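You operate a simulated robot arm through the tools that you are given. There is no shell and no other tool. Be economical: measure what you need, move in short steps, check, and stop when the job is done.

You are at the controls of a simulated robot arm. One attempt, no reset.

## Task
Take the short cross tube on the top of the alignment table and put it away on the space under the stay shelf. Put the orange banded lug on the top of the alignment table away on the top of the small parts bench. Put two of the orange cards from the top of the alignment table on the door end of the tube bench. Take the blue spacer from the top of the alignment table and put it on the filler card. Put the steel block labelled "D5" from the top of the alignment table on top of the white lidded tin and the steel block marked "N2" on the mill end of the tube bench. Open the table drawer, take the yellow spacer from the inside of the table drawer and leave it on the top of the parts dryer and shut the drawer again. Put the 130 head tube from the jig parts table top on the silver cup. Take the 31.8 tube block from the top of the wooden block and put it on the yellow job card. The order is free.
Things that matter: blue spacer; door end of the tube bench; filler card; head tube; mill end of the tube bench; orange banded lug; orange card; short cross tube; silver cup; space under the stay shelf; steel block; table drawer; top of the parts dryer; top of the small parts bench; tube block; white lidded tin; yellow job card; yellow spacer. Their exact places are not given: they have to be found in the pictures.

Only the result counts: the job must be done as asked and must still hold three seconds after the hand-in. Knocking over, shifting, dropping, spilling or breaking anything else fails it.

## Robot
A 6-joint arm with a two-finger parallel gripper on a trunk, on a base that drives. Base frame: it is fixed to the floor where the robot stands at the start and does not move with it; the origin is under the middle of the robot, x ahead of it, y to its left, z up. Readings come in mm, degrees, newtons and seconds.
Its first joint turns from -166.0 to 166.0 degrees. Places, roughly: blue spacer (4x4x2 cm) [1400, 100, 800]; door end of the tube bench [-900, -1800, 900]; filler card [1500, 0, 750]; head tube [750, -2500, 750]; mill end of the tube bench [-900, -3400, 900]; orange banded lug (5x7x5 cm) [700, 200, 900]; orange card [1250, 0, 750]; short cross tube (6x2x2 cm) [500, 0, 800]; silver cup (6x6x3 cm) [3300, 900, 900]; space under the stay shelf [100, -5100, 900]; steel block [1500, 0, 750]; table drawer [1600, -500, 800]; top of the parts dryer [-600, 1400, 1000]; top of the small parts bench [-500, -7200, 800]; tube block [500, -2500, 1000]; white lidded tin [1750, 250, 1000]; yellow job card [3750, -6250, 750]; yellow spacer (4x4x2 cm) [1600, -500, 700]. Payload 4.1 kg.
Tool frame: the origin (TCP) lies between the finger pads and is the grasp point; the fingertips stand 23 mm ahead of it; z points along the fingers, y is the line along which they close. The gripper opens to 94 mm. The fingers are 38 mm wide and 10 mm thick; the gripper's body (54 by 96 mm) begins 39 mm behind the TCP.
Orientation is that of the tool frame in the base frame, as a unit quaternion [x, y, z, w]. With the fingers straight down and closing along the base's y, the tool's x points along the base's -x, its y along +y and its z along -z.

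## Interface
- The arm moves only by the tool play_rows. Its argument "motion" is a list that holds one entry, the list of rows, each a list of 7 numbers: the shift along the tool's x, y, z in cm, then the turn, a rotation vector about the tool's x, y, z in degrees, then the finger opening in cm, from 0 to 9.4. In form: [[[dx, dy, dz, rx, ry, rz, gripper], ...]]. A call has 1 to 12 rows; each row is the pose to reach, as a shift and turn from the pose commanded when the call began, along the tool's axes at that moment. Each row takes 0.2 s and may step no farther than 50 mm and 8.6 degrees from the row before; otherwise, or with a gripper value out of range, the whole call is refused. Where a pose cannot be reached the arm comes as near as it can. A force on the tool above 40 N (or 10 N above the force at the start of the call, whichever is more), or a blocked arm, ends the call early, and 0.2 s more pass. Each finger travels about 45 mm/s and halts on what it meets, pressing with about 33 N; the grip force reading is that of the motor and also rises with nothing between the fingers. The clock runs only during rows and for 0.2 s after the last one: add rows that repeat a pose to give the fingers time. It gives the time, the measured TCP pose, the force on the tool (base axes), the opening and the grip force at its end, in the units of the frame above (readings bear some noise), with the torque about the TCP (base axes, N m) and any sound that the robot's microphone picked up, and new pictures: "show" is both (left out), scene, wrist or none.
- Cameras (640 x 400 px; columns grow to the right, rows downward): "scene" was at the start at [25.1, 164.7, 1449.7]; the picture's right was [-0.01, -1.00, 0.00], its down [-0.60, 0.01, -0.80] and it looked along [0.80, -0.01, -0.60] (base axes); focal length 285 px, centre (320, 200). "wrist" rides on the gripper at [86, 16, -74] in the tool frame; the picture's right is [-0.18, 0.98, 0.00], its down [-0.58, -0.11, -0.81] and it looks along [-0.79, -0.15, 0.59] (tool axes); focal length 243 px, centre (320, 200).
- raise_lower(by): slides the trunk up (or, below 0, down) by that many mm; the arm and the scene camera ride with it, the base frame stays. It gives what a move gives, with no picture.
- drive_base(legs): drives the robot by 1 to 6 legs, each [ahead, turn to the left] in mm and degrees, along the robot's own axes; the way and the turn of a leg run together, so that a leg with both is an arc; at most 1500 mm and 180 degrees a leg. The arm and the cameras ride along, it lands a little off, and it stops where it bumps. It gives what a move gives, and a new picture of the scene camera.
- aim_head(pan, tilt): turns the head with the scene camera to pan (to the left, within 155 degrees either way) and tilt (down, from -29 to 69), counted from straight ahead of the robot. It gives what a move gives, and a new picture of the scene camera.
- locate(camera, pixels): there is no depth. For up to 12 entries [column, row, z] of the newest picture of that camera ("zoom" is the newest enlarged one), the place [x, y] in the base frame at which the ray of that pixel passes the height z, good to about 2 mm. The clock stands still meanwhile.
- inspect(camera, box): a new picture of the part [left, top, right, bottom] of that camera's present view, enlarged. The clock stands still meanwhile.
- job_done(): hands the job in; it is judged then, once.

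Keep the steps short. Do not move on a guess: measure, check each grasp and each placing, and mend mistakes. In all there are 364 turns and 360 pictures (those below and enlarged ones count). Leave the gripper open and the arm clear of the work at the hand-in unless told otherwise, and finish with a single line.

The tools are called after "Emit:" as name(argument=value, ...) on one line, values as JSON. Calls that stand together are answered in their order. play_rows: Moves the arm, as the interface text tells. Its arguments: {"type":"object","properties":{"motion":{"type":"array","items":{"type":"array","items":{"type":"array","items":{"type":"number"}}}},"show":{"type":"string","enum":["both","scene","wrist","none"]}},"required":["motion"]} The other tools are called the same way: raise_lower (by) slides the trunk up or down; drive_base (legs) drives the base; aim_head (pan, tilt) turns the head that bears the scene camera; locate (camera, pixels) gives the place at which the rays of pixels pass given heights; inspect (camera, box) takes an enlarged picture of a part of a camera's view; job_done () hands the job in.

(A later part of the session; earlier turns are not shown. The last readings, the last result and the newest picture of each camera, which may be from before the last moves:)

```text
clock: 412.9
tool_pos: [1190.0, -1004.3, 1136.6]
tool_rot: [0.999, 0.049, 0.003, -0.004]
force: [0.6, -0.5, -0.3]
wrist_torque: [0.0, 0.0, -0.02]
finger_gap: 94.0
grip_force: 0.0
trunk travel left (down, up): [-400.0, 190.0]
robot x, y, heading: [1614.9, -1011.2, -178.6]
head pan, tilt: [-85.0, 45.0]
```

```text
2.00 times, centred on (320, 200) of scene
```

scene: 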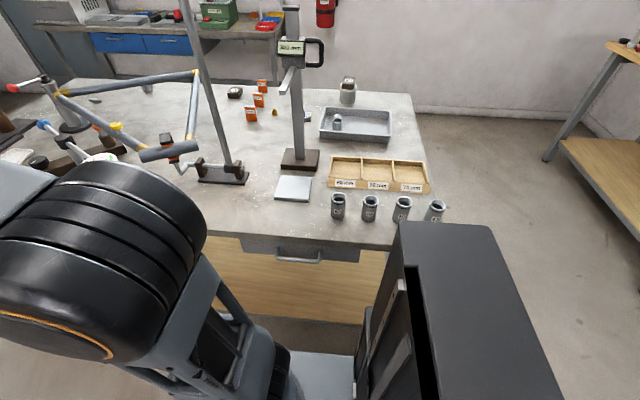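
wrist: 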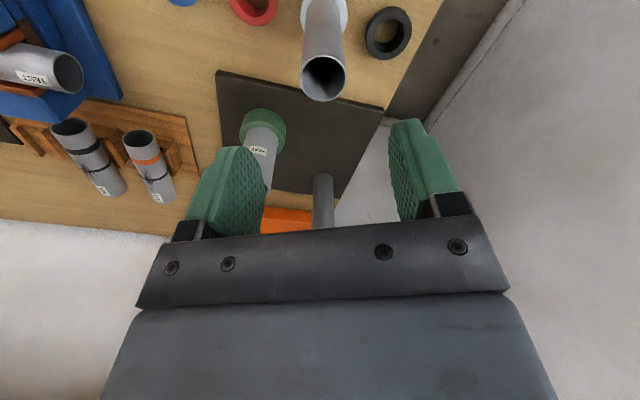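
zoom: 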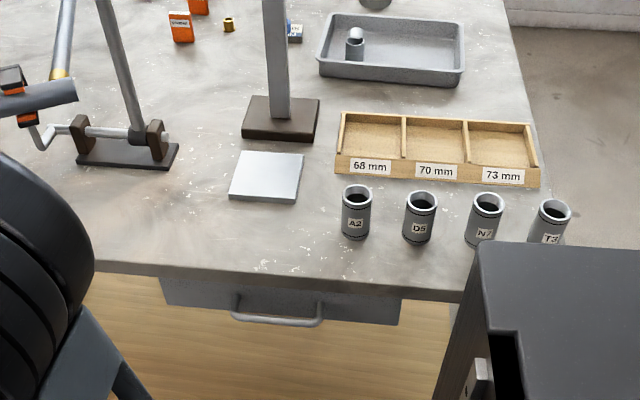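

Emit:
locate(camera="scene", pixels=[[300, 238, 839], [400, 248, 839], [298, 260, 780], [298, 260, 800], [243, 243, 800], [361, 258, 800], [295, 160, 839], [220, 175, 839]])

Emit:
drive_base(legs=[[0, -91], [-250, 0]])

Emit:
aim_head(pan=-15, tilt=38)

```text
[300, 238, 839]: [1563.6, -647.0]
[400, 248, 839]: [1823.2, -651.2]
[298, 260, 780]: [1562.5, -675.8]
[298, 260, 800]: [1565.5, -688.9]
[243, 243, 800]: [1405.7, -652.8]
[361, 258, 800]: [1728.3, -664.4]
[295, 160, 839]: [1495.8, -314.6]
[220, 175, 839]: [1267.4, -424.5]
```

```text
clock: 418.6
tool_pos: [1625.1, -847.4, 1135.7]
tool_rot: [0.746, -0.666, 0.005, -0.001]
force: [0.6, 0.4, -0.4]
wrist_torque: [-0.03, -0.01, -0.04]
finger_gap: 94.1
grip_force: 0.1
trunk travel left (down, up): [-400.0, 190.0]
robot x, y, heading: [1626.7, -1270.2, 92.1]
head pan, tilt: [-85.0, 45.0]
```

scene: 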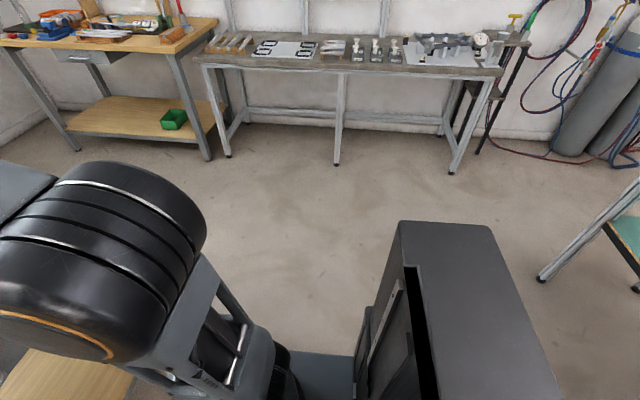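

```text
clock: 420.0
tool_pos: [1625.5, -848.8, 1135.0]
tool_rot: [0.746, -0.666, 0.006, -0.001]
force: [-0.3, 0.3, 0.4]
wrist_torque: [0.01, 0.0, -0.01]
finger_gap: 93.9
grip_force: 0.1
trunk travel left (down, up): [-400.0, 190.0]
robot x, y, heading: [1625.9, -1270.4, 92.3]
head pan, tilt: [-15.0, 38.0]
```

scene: 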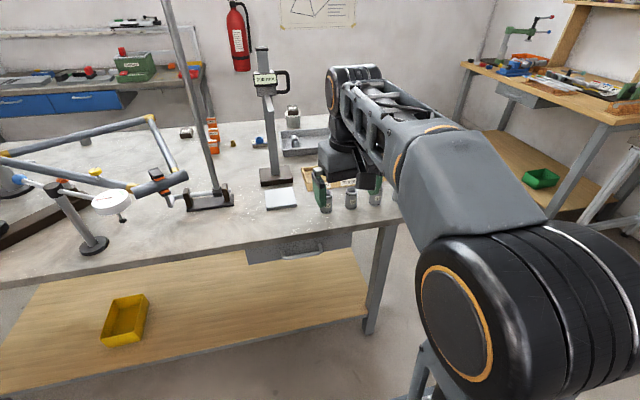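

Emit:
play_rows(motion=[[[-0.1, 1.2, 4.7, 0, 0, 1.3, 9.4], [-0.3, 2.4, 9.4, 0, 0, 2.6, 9.4], [-0.4, 3.6, 14.1, 0, 0, 3.9, 9.4], [-0.6, 4.8, 18.9, 0, 0, 5.2, 9.4], [-0.7, 5.96, 23.6, 0, 0, 6.5, 9.4], [-0.7, 5.96, 23.6, 0, 0, 6.5, 9.4]]], show="wrist")

Emit:
inspect(camera="wrist", box=[200, 80, 440, 240])

```text
clock: 421.4
tool_pos: [1567.8, -849.0, 897.7]
tool_rot: [0.708, -0.707, 0.006, -0.001]
force: [0.7, 0.0, 0.6]
wrist_torque: [0.03, 0.01, 0.04]
finger_gap: 94.3
grip_force: 0.0
trunk travel left (down, up): [-400.0, 190.0]
robot x, y, heading: [1629.3, -1269.7, 92.4]
head pan, tilt: [-15.0, 38.0]
```

wrist: 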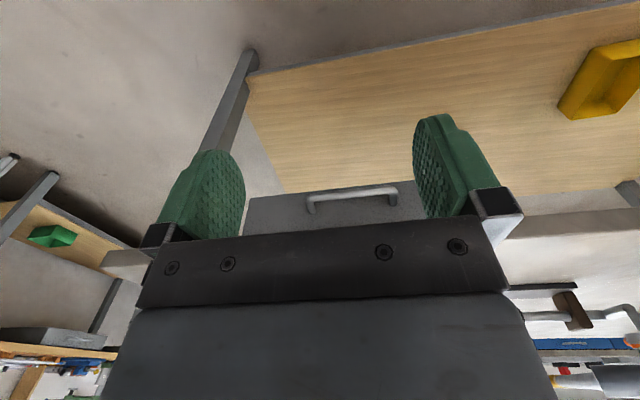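

```text
2.50 times, centred on (320, 160) of wrist
```

zoom: 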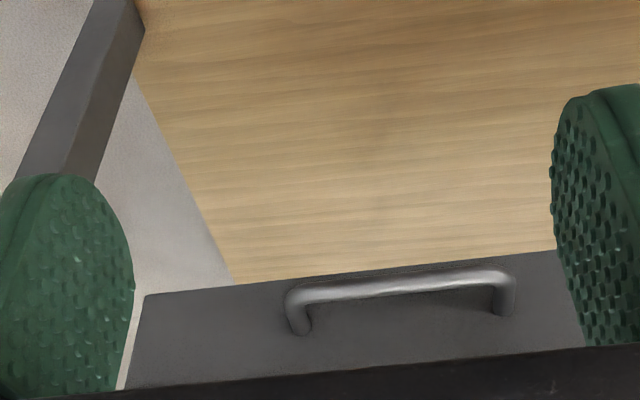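

Emit:
inspect(camera="scene", box=[230, 215, 390, 285])

Emit:
locate(camera="wrist", pixels=[[352, 193.6, 780], [352, 193.6, 800], [308, 197, 780], [308, 197, 800], [397, 190, 780], [397, 190, 800]])

```text
4.00 times, centred on (310, 250) of scene
```

zoom: 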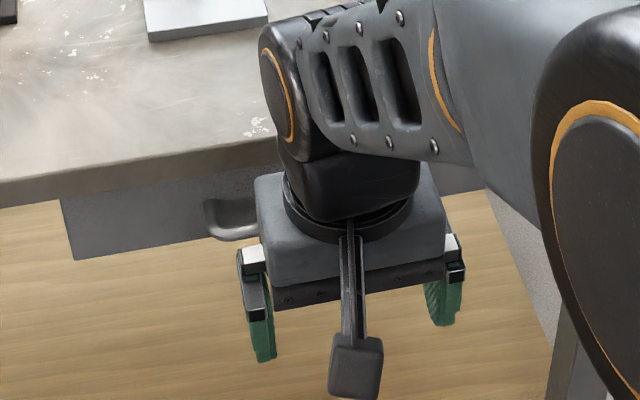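

```text
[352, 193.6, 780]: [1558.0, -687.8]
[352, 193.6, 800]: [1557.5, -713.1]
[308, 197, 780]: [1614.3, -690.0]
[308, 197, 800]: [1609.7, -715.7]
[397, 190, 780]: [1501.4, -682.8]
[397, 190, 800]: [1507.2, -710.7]
```

Emit:
locate(camera="scene", pixels=[[283, 258, 780], [283, 258, 800], [283, 258, 760], [270, 238, 839], [250, 263, 740]])

```text
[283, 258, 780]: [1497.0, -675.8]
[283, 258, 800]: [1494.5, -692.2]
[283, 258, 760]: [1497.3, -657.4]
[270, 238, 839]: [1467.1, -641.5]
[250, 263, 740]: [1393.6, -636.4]
```

Handle bar ≈ x 1497–1615, y −668, z 770. The table edge (y −645) prevents a vertical grip, so I turn the hand to ψ=0 and tilt it 60° toward the drawer.

Emit:
play_rows(motion=[[[0, 0, 0, 0, 0, 8.2, 6], [0, 0, 0, 0, 0, 16.4, 6], [0, 0, 0, 0, 0, 24.6, 5], [0, 0, 0, 0, 0, 32.8, 4], [0, 0, 0, 0, 0, 41, 4], [0, 0, 0, 0, 0, 49.2, 4], [0, 0, 0, 0, 0, 57.4, 4], [0, 0, 0, 0, 0, 65.6, 4], [0, 0, 0, 0, 0, 73.8, 4], [0, 0, 0, 0, 0, 82, 4], [0, 0, 0, 0, 0, 90, 4]]], show="none")

Emit:
play_rows(motion=[[[0, 0, 0, -7.5, 0, 0, 4], [0, 0, 0, -15, 0, 0, 4], [0, 0, 0, -22.5, 0, 0, 4], [0, 0, 0, -30, 0, 0, 4], [0, 0, 0, -37.5, 0, 0, 4], [0, 0, 0, -45, 0, 0, 4], [0, 0, 0, -52.5, 0, 0, 4], [0, 0, 0, -60, 0, 0, 4]]], show="both")

```text
clock: 423.8
tool_pos: [1566.9, -847.7, 899.5]
tool_rot: [0.001, 1.0, -0.003, 0.005]
force: [-1.4, 0.0, 1.1]
wrist_torque: [0.03, 0.01, 0.01]
finger_gap: 39.9
grip_force: 0.2
trunk travel left (down, up): [-400.0, 190.0]
robot x, y, heading: [1625.4, -1273.2, 92.2]
head pan, tilt: [-15.0, 38.0]
```

```text
clock: 425.6
tool_pos: [1586.3, -856.9, 988.3]
tool_rot: [-0.005, 0.902, 0.432, 0.003]
force: [-0.1, 0.7, -0.3]
wrist_torque: [0.0, 0.01, -0.02]
finger_gap: 39.7
grip_force: 0.0
out of reach, approached as far as the arm can: row 6, 7, 8
trunk travel left (down, up): [-400.0, 190.0]
robot x, y, heading: [1626.1, -1270.5, 92.2]
head pan, tilt: [-15.0, 38.0]
```

scene: 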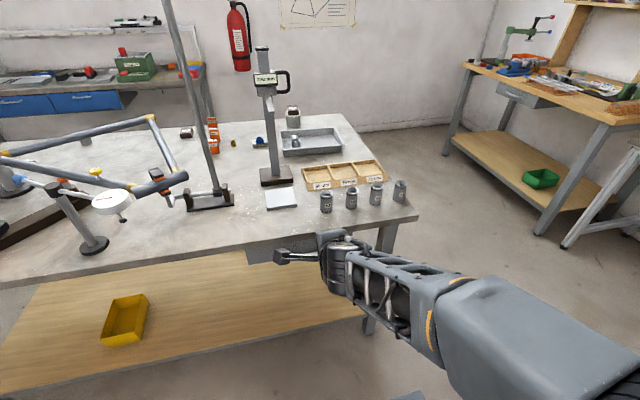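
wrist: 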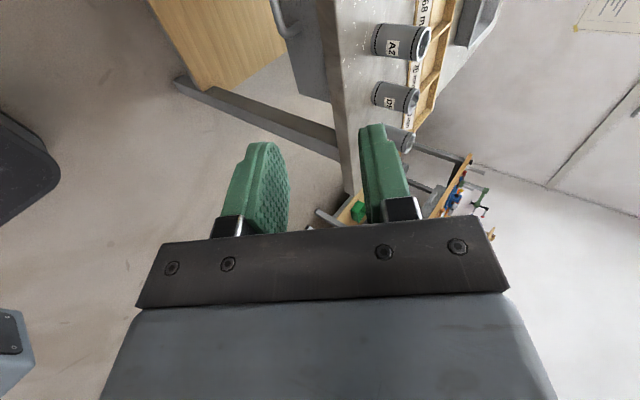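

Emit:
raise_lower(by=-200)

```text
clock: 427.7
tool_pos: [1586.2, -857.3, 787.8]
tool_rot: [-0.004, 0.903, 0.43, 0.004]
force: [0.5, -1.7, 0.6]
wrist_torque: [-0.01, 0.0, -0.01]
finger_gap: 40.1
grip_force: 0.0
trunk travel left (down, up): [-200.0, 390.0]
robot x, y, heading: [1627.2, -1278.5, 91.9]
head pan, tilt: [-15.0, 38.0]
```

Emit:
play_rows(motion=[[[1, 3.5, 1.7, 0, 0, 0, 4], [2, 7, 3.4, 0, 0, 0, 4], [3, 10.5, 5, 0, 0, 0, 4], [3, 10.5, 5, 0, 0, 0, 4]]], show="both")

Emit:
inspect(camera="scene", box=[220, 160, 400, 280])

```text
clock: 428.7
tool_pos: [1558.3, -753.7, 838.8]
tool_rot: [-0.004, 0.903, 0.43, 0.004]
force: [0.0, -0.4, 0.4]
wrist_torque: [0.0, 0.04, 0.03]
finger_gap: 40.1
grip_force: 0.0
trunk travel left (down, up): [-200.0, 390.0]
robot x, y, heading: [1622.5, -1275.9, 91.9]
head pan, tilt: [-15.0, 38.0]
```

scene: 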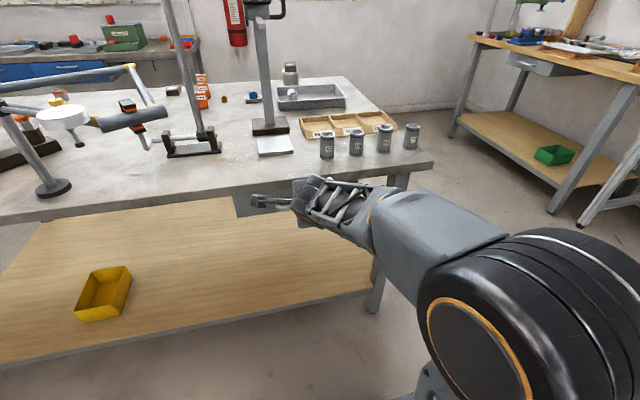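
wrist: 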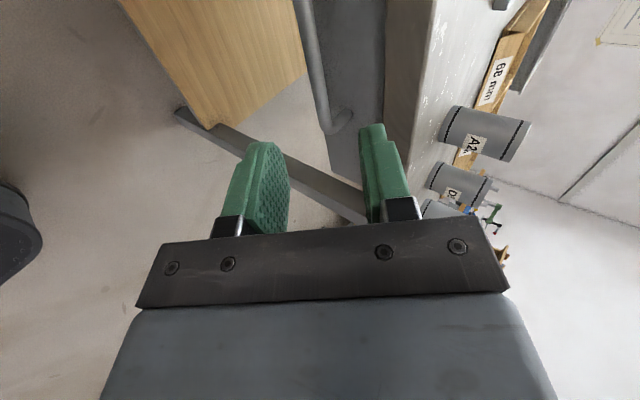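

```text
3.33 times, centred on (310, 220) of scene
```

zoom: 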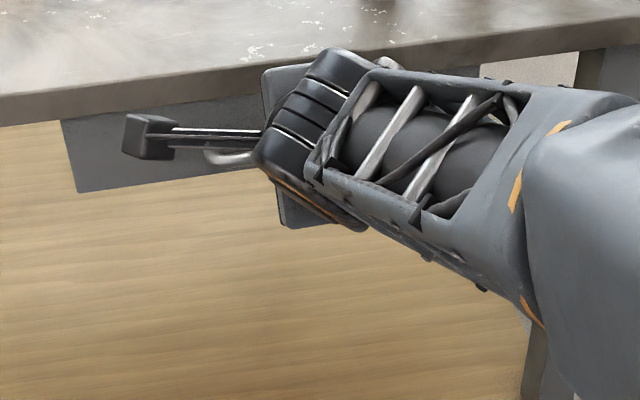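

Emit:
locate(camera="wrist", pixels=[[322, 100, 790], [322, 100, 780], [322, 100, 770], [322, 100, 760], [312, 50, 770], [312, 50, 780], [383, 100, 780], [341, 122, 770]])

Emit:
inspect(camera="wrist", box=[260, 0, 460, 150])

```text
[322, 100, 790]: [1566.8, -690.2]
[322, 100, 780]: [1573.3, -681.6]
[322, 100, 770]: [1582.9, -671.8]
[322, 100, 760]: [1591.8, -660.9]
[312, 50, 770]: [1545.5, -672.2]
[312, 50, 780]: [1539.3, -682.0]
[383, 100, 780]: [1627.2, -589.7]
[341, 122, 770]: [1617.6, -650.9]
```

```text
2.67 times, centred on (360, 75) of wrist
```

zoom: 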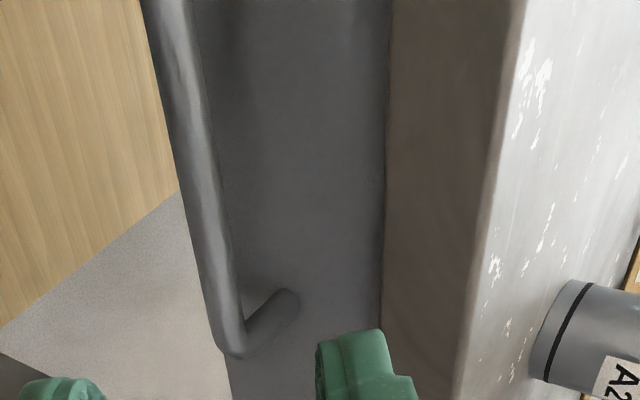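

Emit:
play_rows(motion=[[[0, -0.4, 3, 0, 0, 0, 4], [0, -0.4, 6, 0, 0, 0, 4], [0, -0.4, 8, 0, 0, 0, 4], [0, -0.4, 9, 0, 0, 0, 4], [0, -0.4, 9, 0, 0, 0, 4]]], show="wrist")

Emit:
inspect(camera="wrist", box=[220, 40, 420, 240])

```text
clock: 429.9
tool_pos: [1558.5, -684.1, 779.5]
tool_rot: [-0.004, 0.903, 0.43, 0.002]
force: [-0.1, -0.8, 0.2]
wrist_torque: [0.04, -0.02, 0.01]
finger_gap: 39.8
grip_force: 0.0
trunk travel left (down, up): [-200.0, 390.0]
robot x, y, heading: [1626.4, -1272.6, 92.2]
head pan, tilt: [-15.0, 38.0]
```

wrist: 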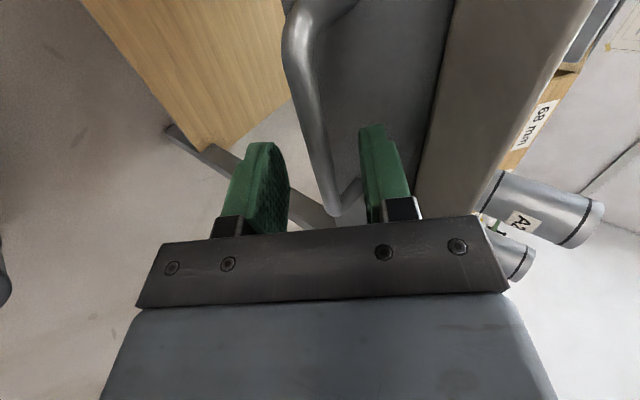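

```text
2.00 times, centred on (320, 140) of wrist
```

zoom: 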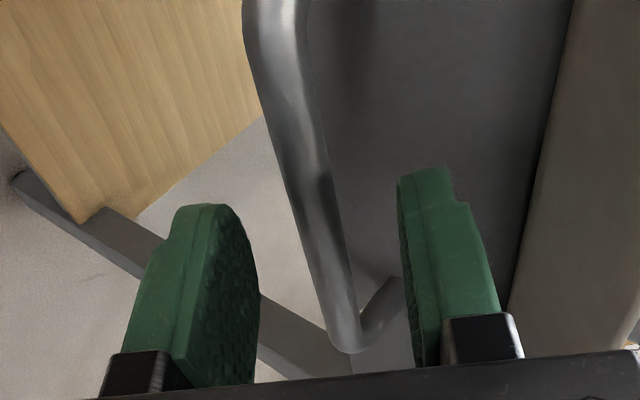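

Emit:
play_rows(motion=[[[0, 0.1, 0.4, 0, 0, 0, 3.2], [0, 0.1, 0.8, 0, 0, 0, 3], [0, 0.1, 1.2, 0, 0, 0, 3], [0, 0.1, 1.5, 0, 0, 0, 3], [0, 0.1, 1.5, 0, 0, 0, 3]]], show="wrist")

```text
clock: 431.1
tool_pos: [1556.8, -674.4, 769.8]
tool_rot: [-0.004, 0.903, 0.429, 0.003]
force: [-0.2, 0.2, -0.4]
wrist_torque: [0.01, -0.03, -0.02]
finger_gap: 29.8
grip_force: 0.0
trunk travel left (down, up): [-200.0, 390.0]
robot x, y, heading: [1625.3, -1271.2, 92.3]
head pan, tilt: [-15.0, 38.0]
```

wrist: 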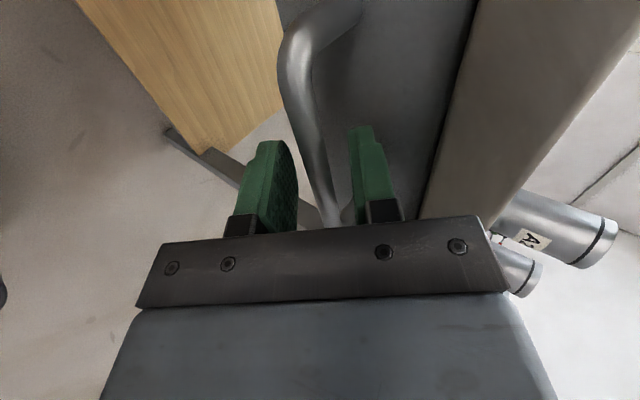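

Emit:
play_rows(motion=[[[0, 0, 0, 0, 0, 0, 1.5], [0, 0, 0, 0, 0, 0, 0.5], [0, 0, 0, 0, 0, 0, 0.5], [0, 0, 0, 0, 0, 0, 0.5]]], show="wrist")

```text
clock: 432.1
tool_pos: [1555.4, -673.2, 769.1]
tool_rot: [-0.004, 0.903, 0.429, 0.003]
force: [-0.5, -2.1, -2.8]
wrist_torque: [-0.04, 0.33, -0.12]
finger_gap: 11.5
grip_force: 45.8
trunk travel left (down, up): [-200.0, 390.0]
robot x, y, heading: [1622.5, -1274.9, 92.1]
head pan, tilt: [-15.0, 38.0]
```

wrist: 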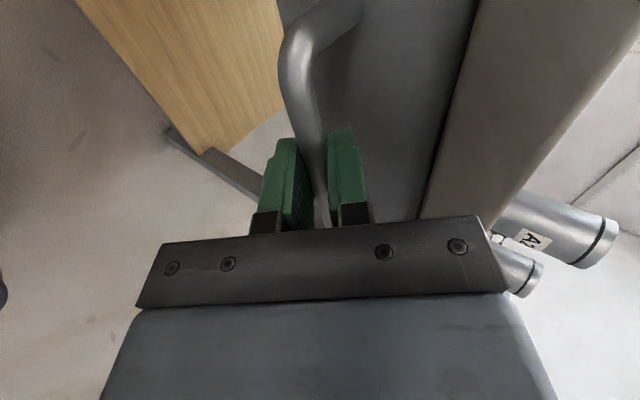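

Emit:
play_rows(motion=[[[0, -1.5, -1.8, 0, 0, 0, 0.5], [0, -3.5, -4.3, 0, 0, 0, 0.5], [0, -6, -7.4, 0, 0, 0, 0.5], [0, -8.5, -10.5, 0, 0, 0, 0.5], [0, -11, -13.6, 0, 0, 0, 0.5], [0, -13.5, -16.6, 0, 0, 0, 0.5]]], show="both")

```text
clock: 432.7
tool_pos: [1556.6, -708.8, 770.1]
tool_rot: [-0.004, 0.908, 0.418, 0.003]
force: [-3.3, -1.1, -13.5]
wrist_torque: [-0.16, 0.0, -0.56]
finger_gap: 11.8
grip_force: 45.4
out of reach, approached as far as the arm can: row 1, 2
trunk travel left (down, up): [-200.0, 390.0]
robot x, y, heading: [1624.1, -1272.5, 91.8]
head pan, tilt: [-15.0, 38.0]
stopped in row 2: the force on the tool passed its limit (the readings are from after the stop); the commanded pose is now the measured one
```

scene: 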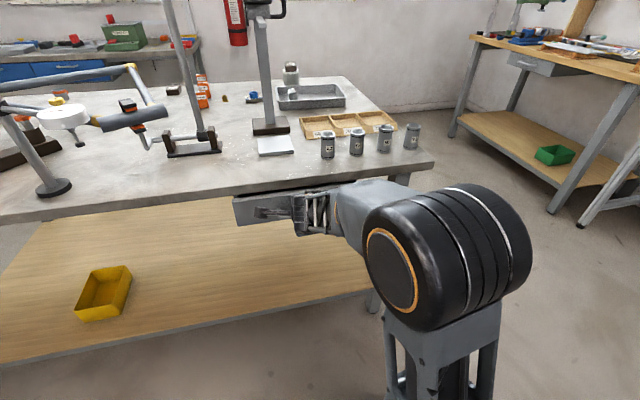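
wrist: 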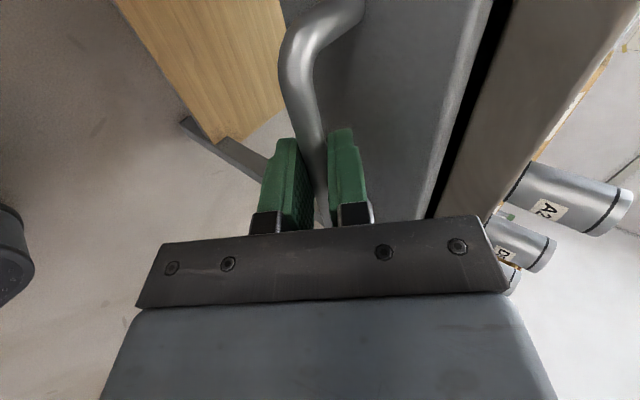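

The drawer slides (35 mm open). The arm nears its limit, so I pull by reversing the base.

Emit:
drive_base(legs=[[-90, 0]])

Emit:
drive_base(legs=[[-90, 0]])

```text
clock: 433.8
tool_pos: [1560.5, -798.2, 772.2]
tool_rot: [-0.004, 0.908, 0.42, 0.004]
force: [-23.6, -1.8, -22.0]
wrist_torque: [-0.24, 0.91, 0.2]
finger_gap: 11.7
grip_force: 45.5
trunk travel left (down, up): [-200.0, 390.0]
robot x, y, heading: [1627.4, -1362.6, 92.1]
head pan, tilt: [-15.0, 38.0]
```

scene: 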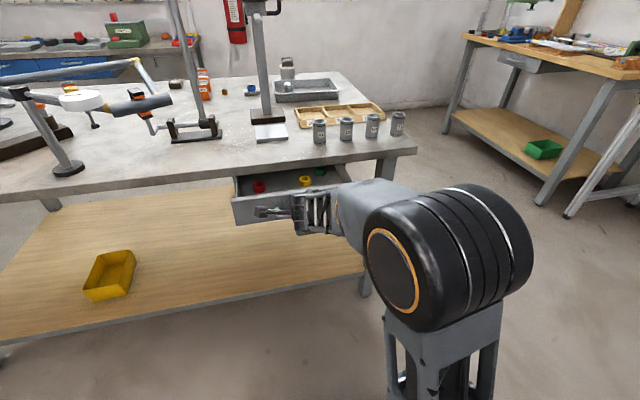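

```text
clock: 434.9
tool_pos: [1562.0, -889.1, 772.4]
tool_rot: [-0.005, 0.908, 0.419, 0.002]
force: [-27.9, -1.0, -9.6]
wrist_torque: [-0.07, 1.11, -0.23]
finger_gap: 12.1
grip_force: 44.7
trunk travel left (down, up): [-200.0, 390.0]
robot x, y, heading: [1632.8, -1453.5, 92.3]
head pan, tilt: [-15.0, 38.0]
```

scene: 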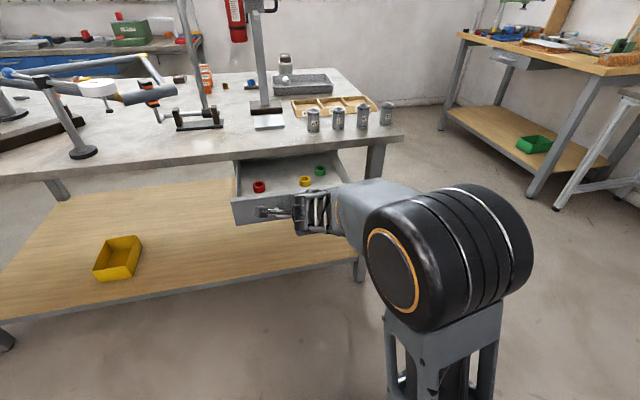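

Emit:
play_rows(motion=[[[0, 0, 0, 0, 0, 0, 2], [0, 0, 0, 0, 0, 0, 3.5], [0, 0, -2, 0, 0, 0, 4], [0, 0, -5, 0, 0, 0, 4], [0, 0, -8, 0, 0, 0, 4]]], show="none")

Emit:
inspect(camera="scene", box=[210, 120, 390, 240])

Emit:
locate(camera="scene", pixels=[[305, 182, 740], [305, 182, 760], [305, 182, 780], [300, 158, 839], [235, 222, 770], [258, 188, 760]])

```text
clock: 436.1
tool_pos: [1562.5, -950.6, 823.1]
tool_rot: [-0.005, 0.907, 0.42, 0.001]
force: [0.3, 0.0, -0.6]
wrist_torque: [0.0, -0.01, 0.04]
finger_gap: 40.1
grip_force: 0.0
trunk travel left (down, up): [-200.0, 390.0]
robot x, y, heading: [1630.8, -1453.9, 92.4]
head pan, tilt: [-15.0, 38.0]
```

```text
3.33 times, centred on (300, 180) of scene
```

zoom: 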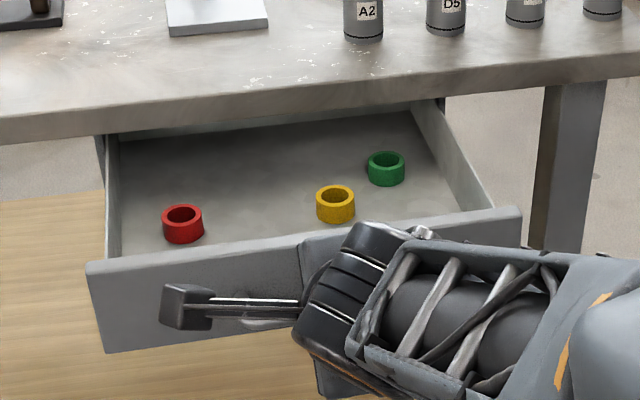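

```text
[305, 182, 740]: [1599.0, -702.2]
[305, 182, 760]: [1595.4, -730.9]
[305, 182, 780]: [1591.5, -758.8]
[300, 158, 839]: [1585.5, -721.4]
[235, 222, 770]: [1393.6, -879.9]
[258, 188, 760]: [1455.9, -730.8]
```

Emit:
raise_lower(by=200)

Emit:
play_rows(motion=[[[0, 0, 0, 7.2, 0, 0, 4], [0, 0, 0, 14.3, 0, 0, 4], [0, 0, 0, 21.4, 0, 0, 4], [0, 0, 0, 28.5, 0, 0, 5], [0, 0, 0, 35.6, 0, 0, 6], [0, 0, 0, 42.7, 0, 0, 7], [0, 0, 0, 49.7, 0, 0, 7]]], show="none")

Emit:
play_rows(motion=[[[0, 0, 0, 0, 0, -8.2, 7], [0, 0, 0, 0, 0, -16.4, 7], [0, 0, 0, 0, 0, -24.6, 7], [0, 0, 0, 0, 0, -32.8, 7], [0, 0, 0, 0, 0, -41, 7], [0, 0, 0, 0, 0, -49.2, 7], [0, 0, 0, 0, 0, -57.4, 7], [0, 0, 0, 0, 0, -65.6, 7], [0, 0, 0, 0, 0, -73.8, 7], [0, 0, 0, 0, 0, -82, 7], [0, 0, 0, 0, 0, -90, 7]]], show="none")

Emit:
drive_base(legs=[[150, 0]])

```text
clock: 438.2
tool_pos: [1562.4, -951.8, 1024.0]
tool_rot: [-0.005, 0.908, 0.42, 0.0]
force: [0.0, -0.5, 0.6]
wrist_torque: [-0.01, 0.01, -0.02]
finger_gap: 39.8
grip_force: 0.1
trunk travel left (down, up): [-400.0, 190.0]
robot x, y, heading: [1632.3, -1457.1, 92.3]
head pan, tilt: [-15.0, 38.0]
```

```text
clock: 439.8
tool_pos: [1564.1, -950.3, 1024.6]
tool_rot: [-0.004, 1.0, 0.0, 0.003]
force: [0.3, -0.2, -0.1]
wrist_torque: [-0.02, -0.04, 0.02]
finger_gap: 70.0
grip_force: 0.1
trunk travel left (down, up): [-400.0, 190.0]
robot x, y, heading: [1630.8, -1450.7, 92.4]
head pan, tilt: [-15.0, 38.0]
```

```text
clock: 442.2
tool_pos: [1562.5, -950.8, 1025.0]
tool_rot: [0.711, -0.703, 0.001, -0.002]
force: [-0.2, 0.1, -0.3]
wrist_torque: [0.01, -0.02, 0.03]
finger_gap: 70.1
grip_force: 0.0
trunk travel left (down, up): [-400.0, 190.0]
robot x, y, heading: [1631.6, -1451.7, 92.1]
head pan, tilt: [-15.0, 38.0]
```

```text
clock: 443.6
tool_pos: [1558.9, -798.4, 1024.4]
tool_rot: [0.709, -0.705, 0.002, -0.002]
force: [0.1, -0.3, -0.3]
wrist_torque: [0.02, 0.03, -0.03]
finger_gap: 69.9
grip_force: 0.2
trunk travel left (down, up): [-400.0, 190.0]
robot x, y, heading: [1623.0, -1302.4, 92.1]
head pan, tilt: [-15.0, 38.0]
```

scene: 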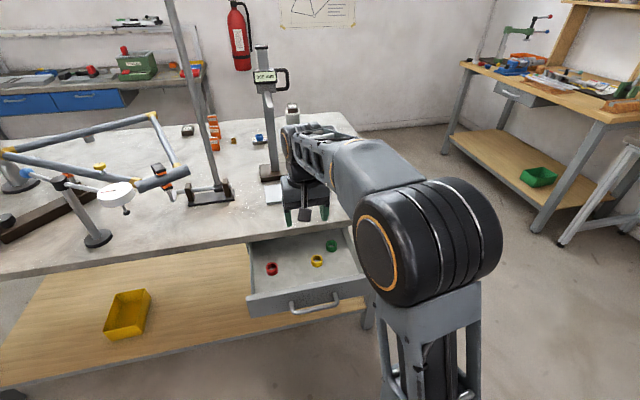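

Emit:
play_rows(motion=[[[-0.3, -1.3, 4, 0, 0, 0, 7], [-0.5, -2.6, 8, 0, 0, 0, 7], [-0.8, -3.8, 12, 0, 0, 0, 7], [-0.8, -3.8, 12, 0, 0, 0, 7]]], show="wrist")

Emit:
inspect(camera="scene", box=[230, 210, 390, 330])

```text
clock: 444.6
tool_pos: [1596.3, -789.7, 904.6]
tool_rot: [0.709, -0.705, 0.001, -0.003]
force: [0.7, 0.6, 0.1]
wrist_torque: [0.03, 0.02, 0.01]
finger_gap: 70.2
grip_force: 0.0
trunk travel left (down, up): [-400.0, 190.0]
robot x, y, heading: [1625.8, -1298.5, 92.2]
head pan, tilt: [-15.0, 38.0]
```

wrist: 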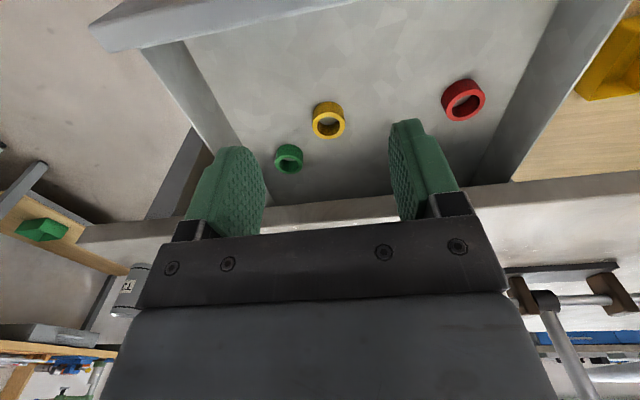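

```text
3.33 times, centred on (310, 270) of scene
```

zoom: 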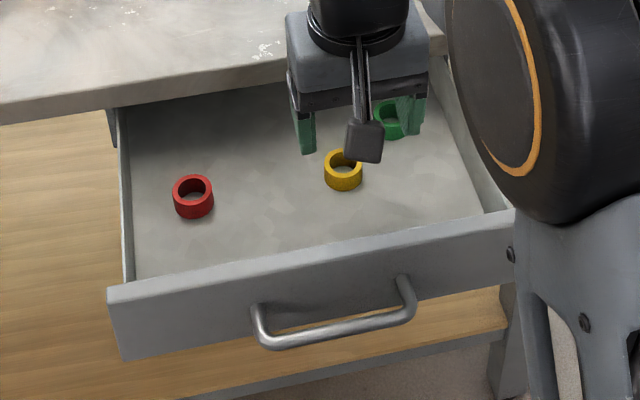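

Emit:
locate(camera="wrist", pixels=[[328, 125, 740], [328, 125, 760], [328, 125, 780], [464, 105, 740], [464, 105, 760], [464, 105, 780]])

Emit:
locate(camera="scene", pixels=[[316.6, 258.9, 740], [316.6, 258.9, 760], [316.6, 258.9, 780], [271.9, 266.4, 740], [271.9, 266.4, 760], [271.9, 266.4, 780]])

```text
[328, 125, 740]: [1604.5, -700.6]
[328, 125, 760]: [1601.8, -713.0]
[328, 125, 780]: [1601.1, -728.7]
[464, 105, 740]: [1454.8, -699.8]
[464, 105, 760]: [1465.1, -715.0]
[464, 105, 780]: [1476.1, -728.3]
```

```text
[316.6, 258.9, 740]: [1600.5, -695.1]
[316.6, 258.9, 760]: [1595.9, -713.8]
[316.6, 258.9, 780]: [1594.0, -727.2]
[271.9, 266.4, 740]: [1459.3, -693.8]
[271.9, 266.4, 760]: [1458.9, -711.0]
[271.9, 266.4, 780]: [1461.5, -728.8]
```

Emit:
play_rows(motion=[[[-4, -0.2, 0, 0, 0, 0, 6], [-7.85, -0.4, 0, 0, 0, 0, 5.6], [-7.85, -0.4, 4.5, 0, 0, 0, 5.6], [-7.85, -0.4, 9, 0, 0, 0, 5.6], [-7.85, -0.4, 11, 0, 0, 0, 5.6], [-7.85, -0.4, 11, 0, 0, 0, 5.6]]], show="wrist")

```text
clock: 446.0
tool_pos: [1597.6, -714.4, 793.8]
tool_rot: [0.71, -0.704, 0.001, -0.001]
force: [0.6, -0.5, 0.2]
wrist_torque: [-0.03, 0.04, -0.02]
finger_gap: 55.8
grip_force: 0.1
trunk travel left (down, up): [-400.0, 190.0]
robot x, y, heading: [1624.0, -1301.6, 92.0]
head pan, tilt: [-15.0, 38.0]
```

wrist: 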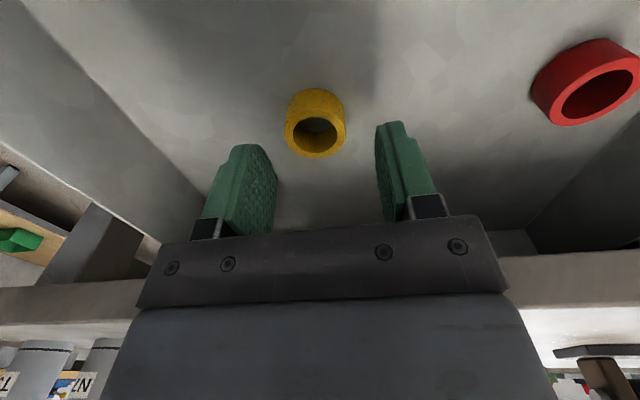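

Emit:
play_rows(motion=[[[-0.2, 0.1, 1.5, 0, 0, 0, 5.6], [-0.2, 0.1, 2.6, 0, 0, 0, 5.6], [-0.2, 0.1, 3, 0, 0, 0, 5.6], [-0.2, 0.1, 3, 0, 0, 0, 5.6]]], show="wrist")

```text
clock: 447.0
tool_pos: [1598.9, -709.6, 765.1]
tool_rot: [0.71, -0.705, 0.002, -0.002]
force: [-0.1, -1.1, 0.2]
wrist_torque: [-0.03, -0.01, -0.04]
finger_gap: 56.0
grip_force: 0.0
trunk travel left (down, up): [-400.0, 190.0]
robot x, y, heading: [1628.3, -1301.1, 92.1]
head pan, tilt: [-15.0, 38.0]
```

wrist: 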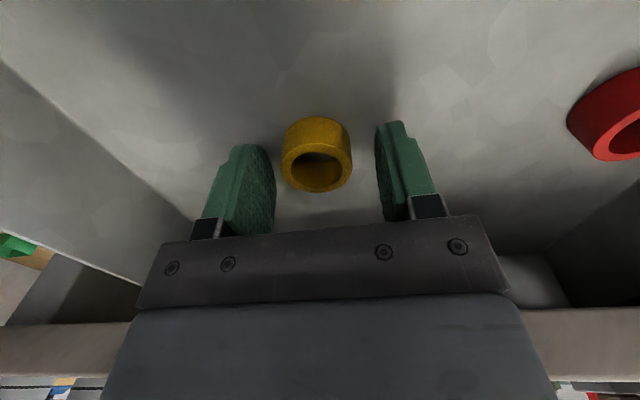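

Emit:
play_rows(motion=[[[0, 0, 0, 0, 0, 0, 4], [0, 0, 0, 0, 0, 0, 2.5], [0, 0, 0, 0, 0, 0, 2.5], [0, 0, 0, 0, 0, 0, 2.5], [0, 0, -4, 0, 0, 0, 2.5], [0, 0, -8, 0, 0, 0, 2.5], [0, 0, -12, 0, 0, 0, 2.5], [0, 0, -16, 0, 0, 0, 2.5], [4, 0, -19, 0, 0, 0, 2.5], [8, 0, -22, 0, 0, 0, 2.5], [11, 0, -25, 0, 0, 0, 2.5]]], show="wrist")

```text
clock: 449.4
tool_pos: [1596.3, -820.1, 1014.4]
tool_rot: [0.709, -0.705, 0.002, -0.001]
force: [0.2, 0.2, -0.2]
wrist_torque: [-0.03, -0.02, -0.01]
finger_gap: 34.2
grip_force: 33.2
trunk travel left (down, up): [-400.0, 190.0]
robot x, y, heading: [1623.7, -1303.9, 92.3]
head pan, tilt: [-15.0, 38.0]
```

wrist: 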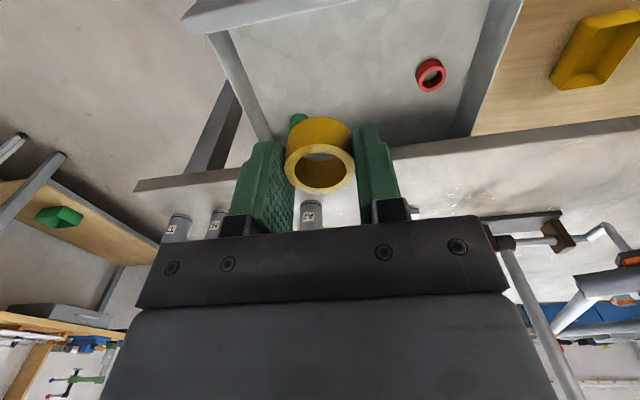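

Holding the yellow spacer. I now go in front of the drawer handle and push it shut with the finger edges.

Emit:
play_rows(motion=[[[4, 1.1, 0, 0, 0, 0, 2.5], [8, 2.3, 0, 0, 0, 0, 2.5], [12, 3.4, 0, 0, 0, 0, 2.5], [12, 3.4, 5, 0, 0, 0, 2.5], [12, 3.4, 10, 0, 0, 0, 2.5], [12, 3.4, 15, 0, 0, 0, 2.5], [12, 3.4, 20, 0, 0, 0, 2.5], [12, 3.4, 24.5, 0, 0, 0, 2.5], [12, 3.4, 24.5, 0, 0, 0, 2.5]]], show="both")

```text
clock: 451.4
tool_pos: [1571.0, -941.7, 772.0]
tool_rot: [0.709, -0.705, 0.002, -0.003]
force: [0.2, 0.3, -0.2]
wrist_torque: [0.0, -0.02, 0.02]
finger_gap: 34.1
grip_force: 33.0
trunk travel left (down, up): [-400.0, 190.0]
robot x, y, heading: [1629.6, -1297.2, 92.1]
head pan, tilt: [-15.0, 38.0]
```

scene: 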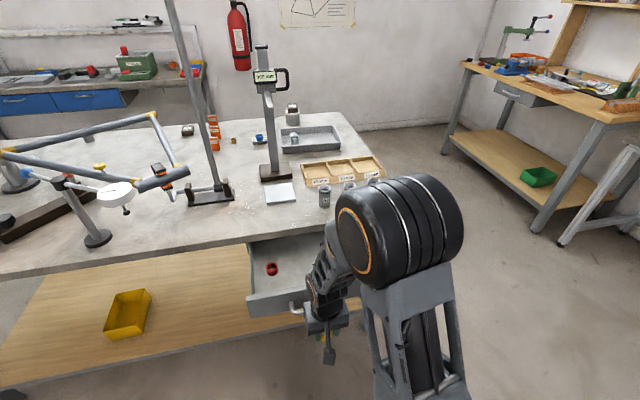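
wrist: 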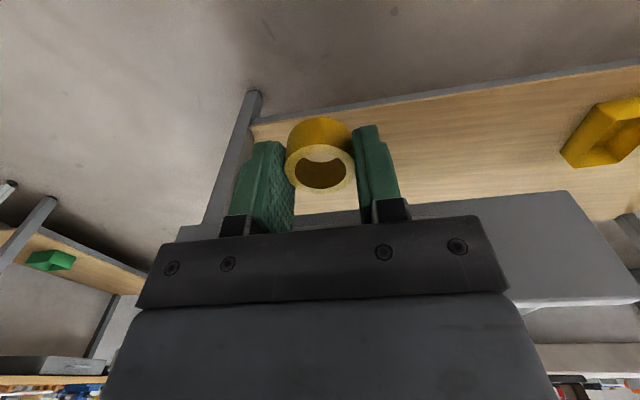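

Emit:
play_rows(motion=[[[0, 0, 1.5, 0, 0, 0, 2.5], [-4, 0, 1.5, 0, 0, 0, 2.5], [-8, 0, 1.5, 0, 0, 0, 2.5], [-12, 0, 1.5, 0, 0, 0, 2.5], [-16, 0, 1.5, 0, 0, 0, 2.5]]], show="both")

```text
clock: 452.6
tool_pos: [1566.3, -778.4, 755.8]
tool_rot: [0.71, -0.705, 0.002, -0.002]
force: [0.4, 0.3, -0.3]
wrist_torque: [0.02, 0.03, -0.01]
finger_gap: 34.4
grip_force: 33.6
trunk travel left (down, up): [-400.0, 190.0]
robot x, y, heading: [1625.9, -1304.2, 92.1]
head pan, tilt: [-15.0, 38.0]
```

scene: 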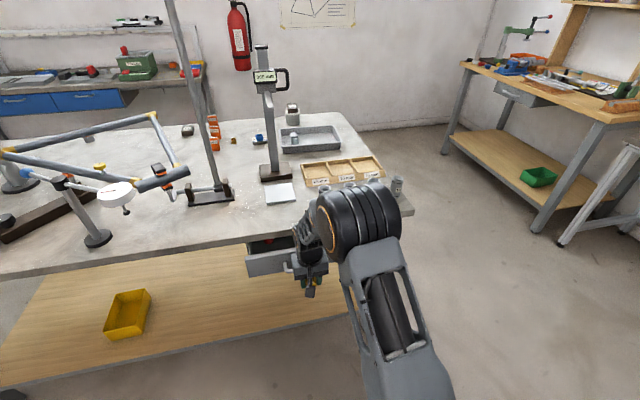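
wrist: 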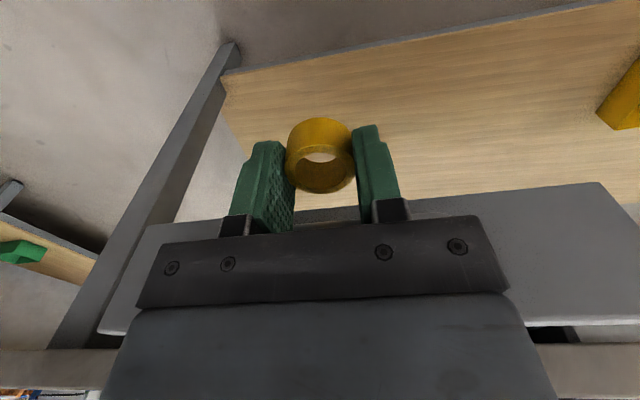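

Emit:
play_rows(motion=[[[-3, 0, 0, 0, 0, 0, 2.5], [-5, 0, 0, 0, 0, 0, 2.5], [-6.5, 0, 0, 0, 0, 0, 2.5], [-7.5, 0, 0, 0, 0, 0, 2.5], [-8.3, 0, 0, 0, 0, 0, 2.5], [-9, 0, 0, 0, 0, 0, 2.5]]], show="both")

Emit:
inspect(camera="scene", box=[220, 210, 400, 310])

```text
clock: 454.0
tool_pos: [1567.8, -696.0, 754.6]
tool_rot: [0.709, -0.705, 0.004, 0.0]
force: [2.1, -39.6, 2.6]
wrist_torque: [3.44, 0.08, -0.69]
finger_gap: 34.1
grip_force: 33.0
trunk travel left (down, up): [-400.0, 190.0]
robot x, y, heading: [1624.9, -1297.3, 92.3]
head pan, tilt: [-15.0, 38.0]
```

scene: 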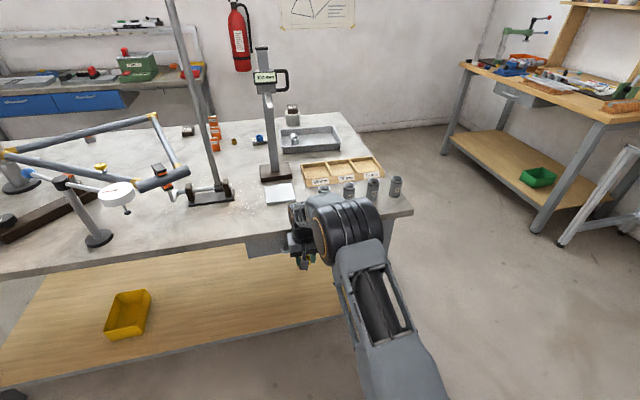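
wrist: 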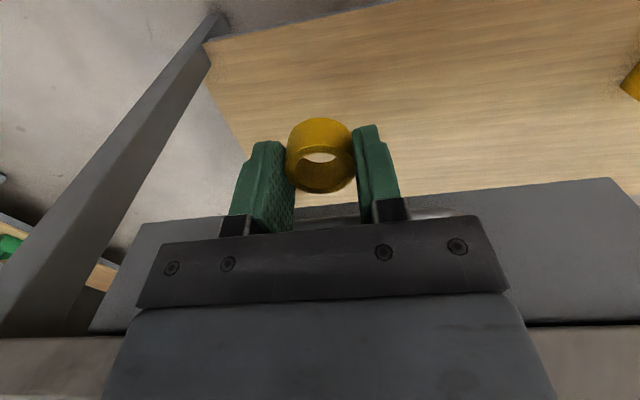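

```text
3.56 times, centred on (310, 260) of scene
```

zoom: 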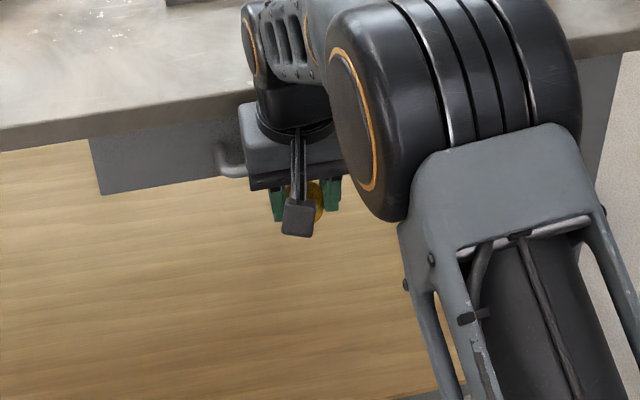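

Emit:
play_rows(motion=[[[4, 0, 0, 0, 0, 0, 2.5], [8, 0, 0, 0, 0, 0, 2.5], [12, 0, 0, 0, 0, 0, 2.5], [16, 0, -3, 0, 0, 0, 2.5], [18, 0, -7.5, 0, 0, 0, 2.5], [18, 0, -12.5, 0, 0, 0, 2.5], [18, 0, -17.5, 0, 0, 0, 2.5], [18, 0, -22.5, 0, 0, 0, 2.5], [18, 0, -27.5, 0, 0, 0, 2.5], [18, 0, -32.5, 0, 0, 0, 2.5], [18, 0, -37.5, 0, 0, 0, 2.5], [18, 0, -40, 0, 0, 0, 2.5]]], show="both")

Emit:
inspect(camera="scene", box=[220, 210, 400, 310])

```text
clock: 456.6
tool_pos: [1565.5, -870.3, 1155.4]
tool_rot: [0.71, -0.705, 0.003, -0.001]
force: [-0.3, -0.1, -0.2]
wrist_torque: [-0.01, 0.02, 0.01]
finger_gap: 33.7
grip_force: 33.0
trunk travel left (down, up): [-400.0, 190.0]
robot x, y, heading: [1624.0, -1299.4, 92.1]
head pan, tilt: [-15.0, 38.0]
```

scene: 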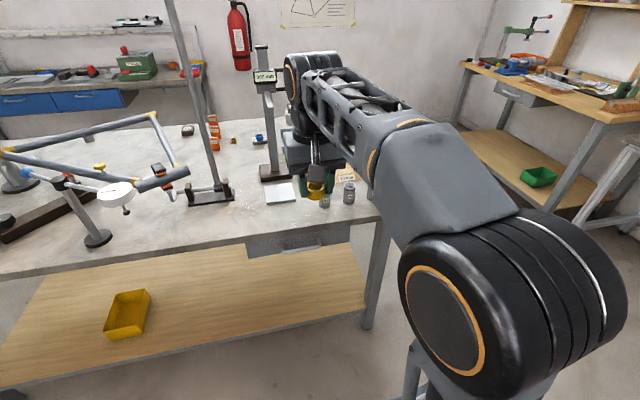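
wrist: 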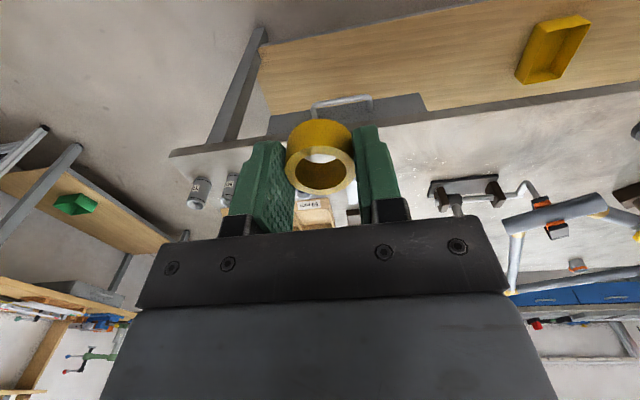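

```text
3.56 times, centred on (310, 260) of scene
```

zoom: 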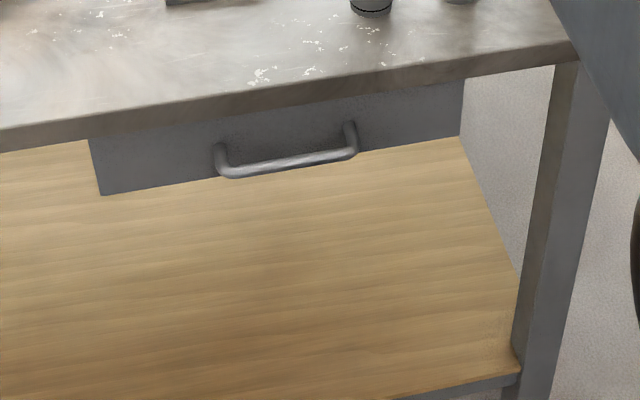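

Emit:
drive_base(legs=[[60, 0], [0, 88], [900, 0], [900, 0], [0, -90]])

Emit:
aim_head(pan=10, tilt=25)

```text
clock: 473.9
tool_pos: [-204.2, -852.9, 1153.9]
tool_rot: [-0.687, 0.726, -0.002, 0.001]
force: [0.0, -0.8, 0.6]
wrist_torque: [-0.01, 0.03, 0.0]
finger_gap: 33.9
grip_force: 32.8
trunk travel left (down, up): [-400.0, 190.0]
robot x, y, heading: [-169.3, -1288.1, 88.7]
head pan, tilt: [-15.0, 38.0]
```

scene: 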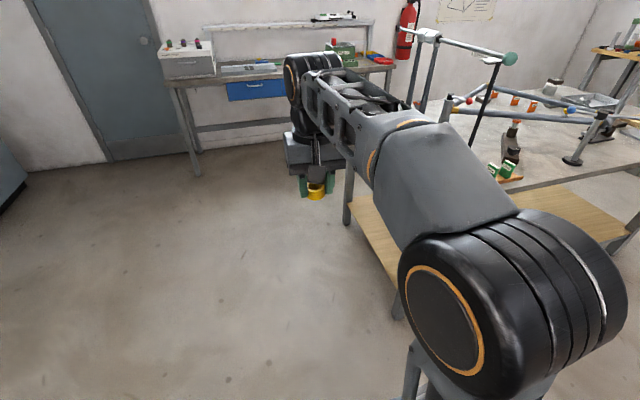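

```text
clock: 474.8
tool_pos: [-203.9, -854.6, 1154.1]
tool_rot: [-0.688, 0.726, -0.001, 0.002]
force: [-0.2, 0.5, -0.2]
wrist_torque: [0.05, -0.01, 0.01]
finger_gap: 34.0
grip_force: 32.9
trunk travel left (down, up): [-400.0, 190.0]
robot x, y, heading: [-172.2, -1285.5, 88.4]
head pan, tilt: [10.0, 25.0]
```

scene: 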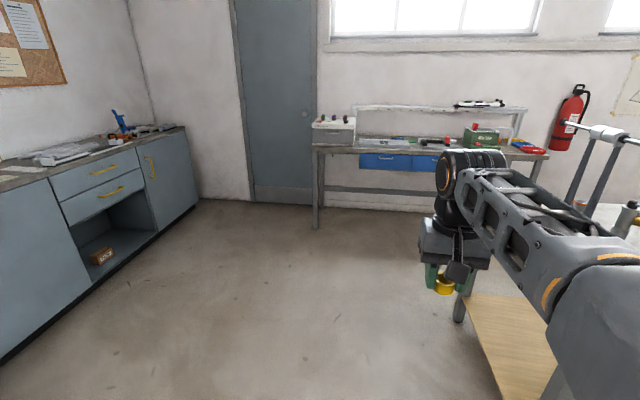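

Emit:
locate(camera="scene", pixels=[[316, 228, 0], [315, 143, 860], [355, 145, 860], [458, 318, 0], [335, 122, 1000]])

Emit:
drive_base(legs=[[0, 10], [1400, 0]])

Emit:
aim_head(pan=5, tilt=35)

```text
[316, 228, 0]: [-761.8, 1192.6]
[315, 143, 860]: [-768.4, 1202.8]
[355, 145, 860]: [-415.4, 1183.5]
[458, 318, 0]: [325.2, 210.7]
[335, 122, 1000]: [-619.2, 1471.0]
```

```text
clock: 482.4
tool_pos: [-499.2, 500.0, 1154.7]
tool_rot: [0.752, -0.66, 0.002, -0.002]
force: [0.3, -0.3, -0.5]
wrist_torque: [-0.02, 0.0, -0.03]
finger_gap: 34.0
grip_force: 32.9
trunk travel left (down, up): [-400.0, 190.0]
robot x, y, heading: [-388.3, 78.2, 99.1]
head pan, tilt: [10.0, 25.0]
```

scene: 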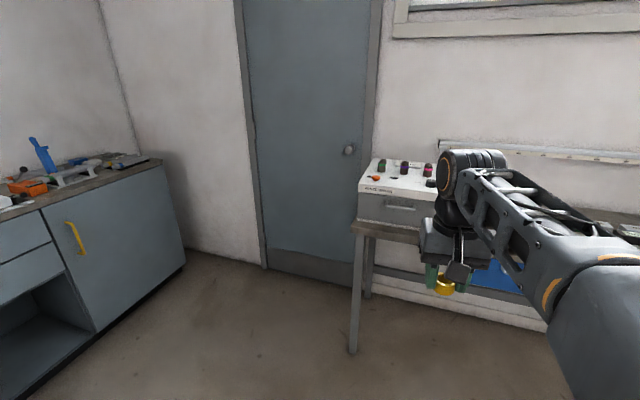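

```text
clock: 483.1
tool_pos: [-500.1, 499.8, 1154.5]
tool_rot: [0.752, -0.659, 0.002, -0.002]
force: [-0.6, 0.0, -0.3]
wrist_torque: [0.01, -0.04, 0.0]
finger_gap: 34.0
grip_force: 32.9
trunk travel left (down, up): [-400.0, 190.0]
robot x, y, heading: [-386.5, 78.8, 99.0]
head pan, tilt: [5.0, 35.0]
```

scene: 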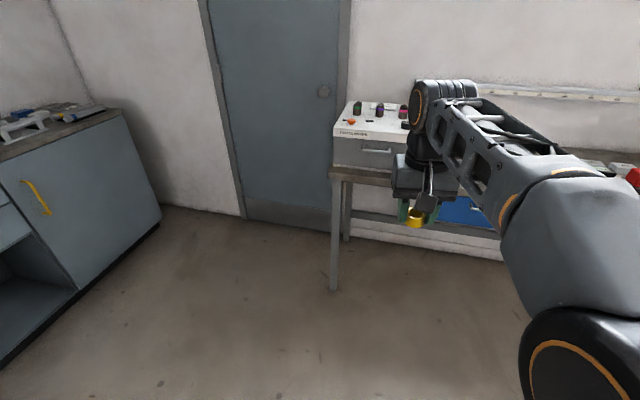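

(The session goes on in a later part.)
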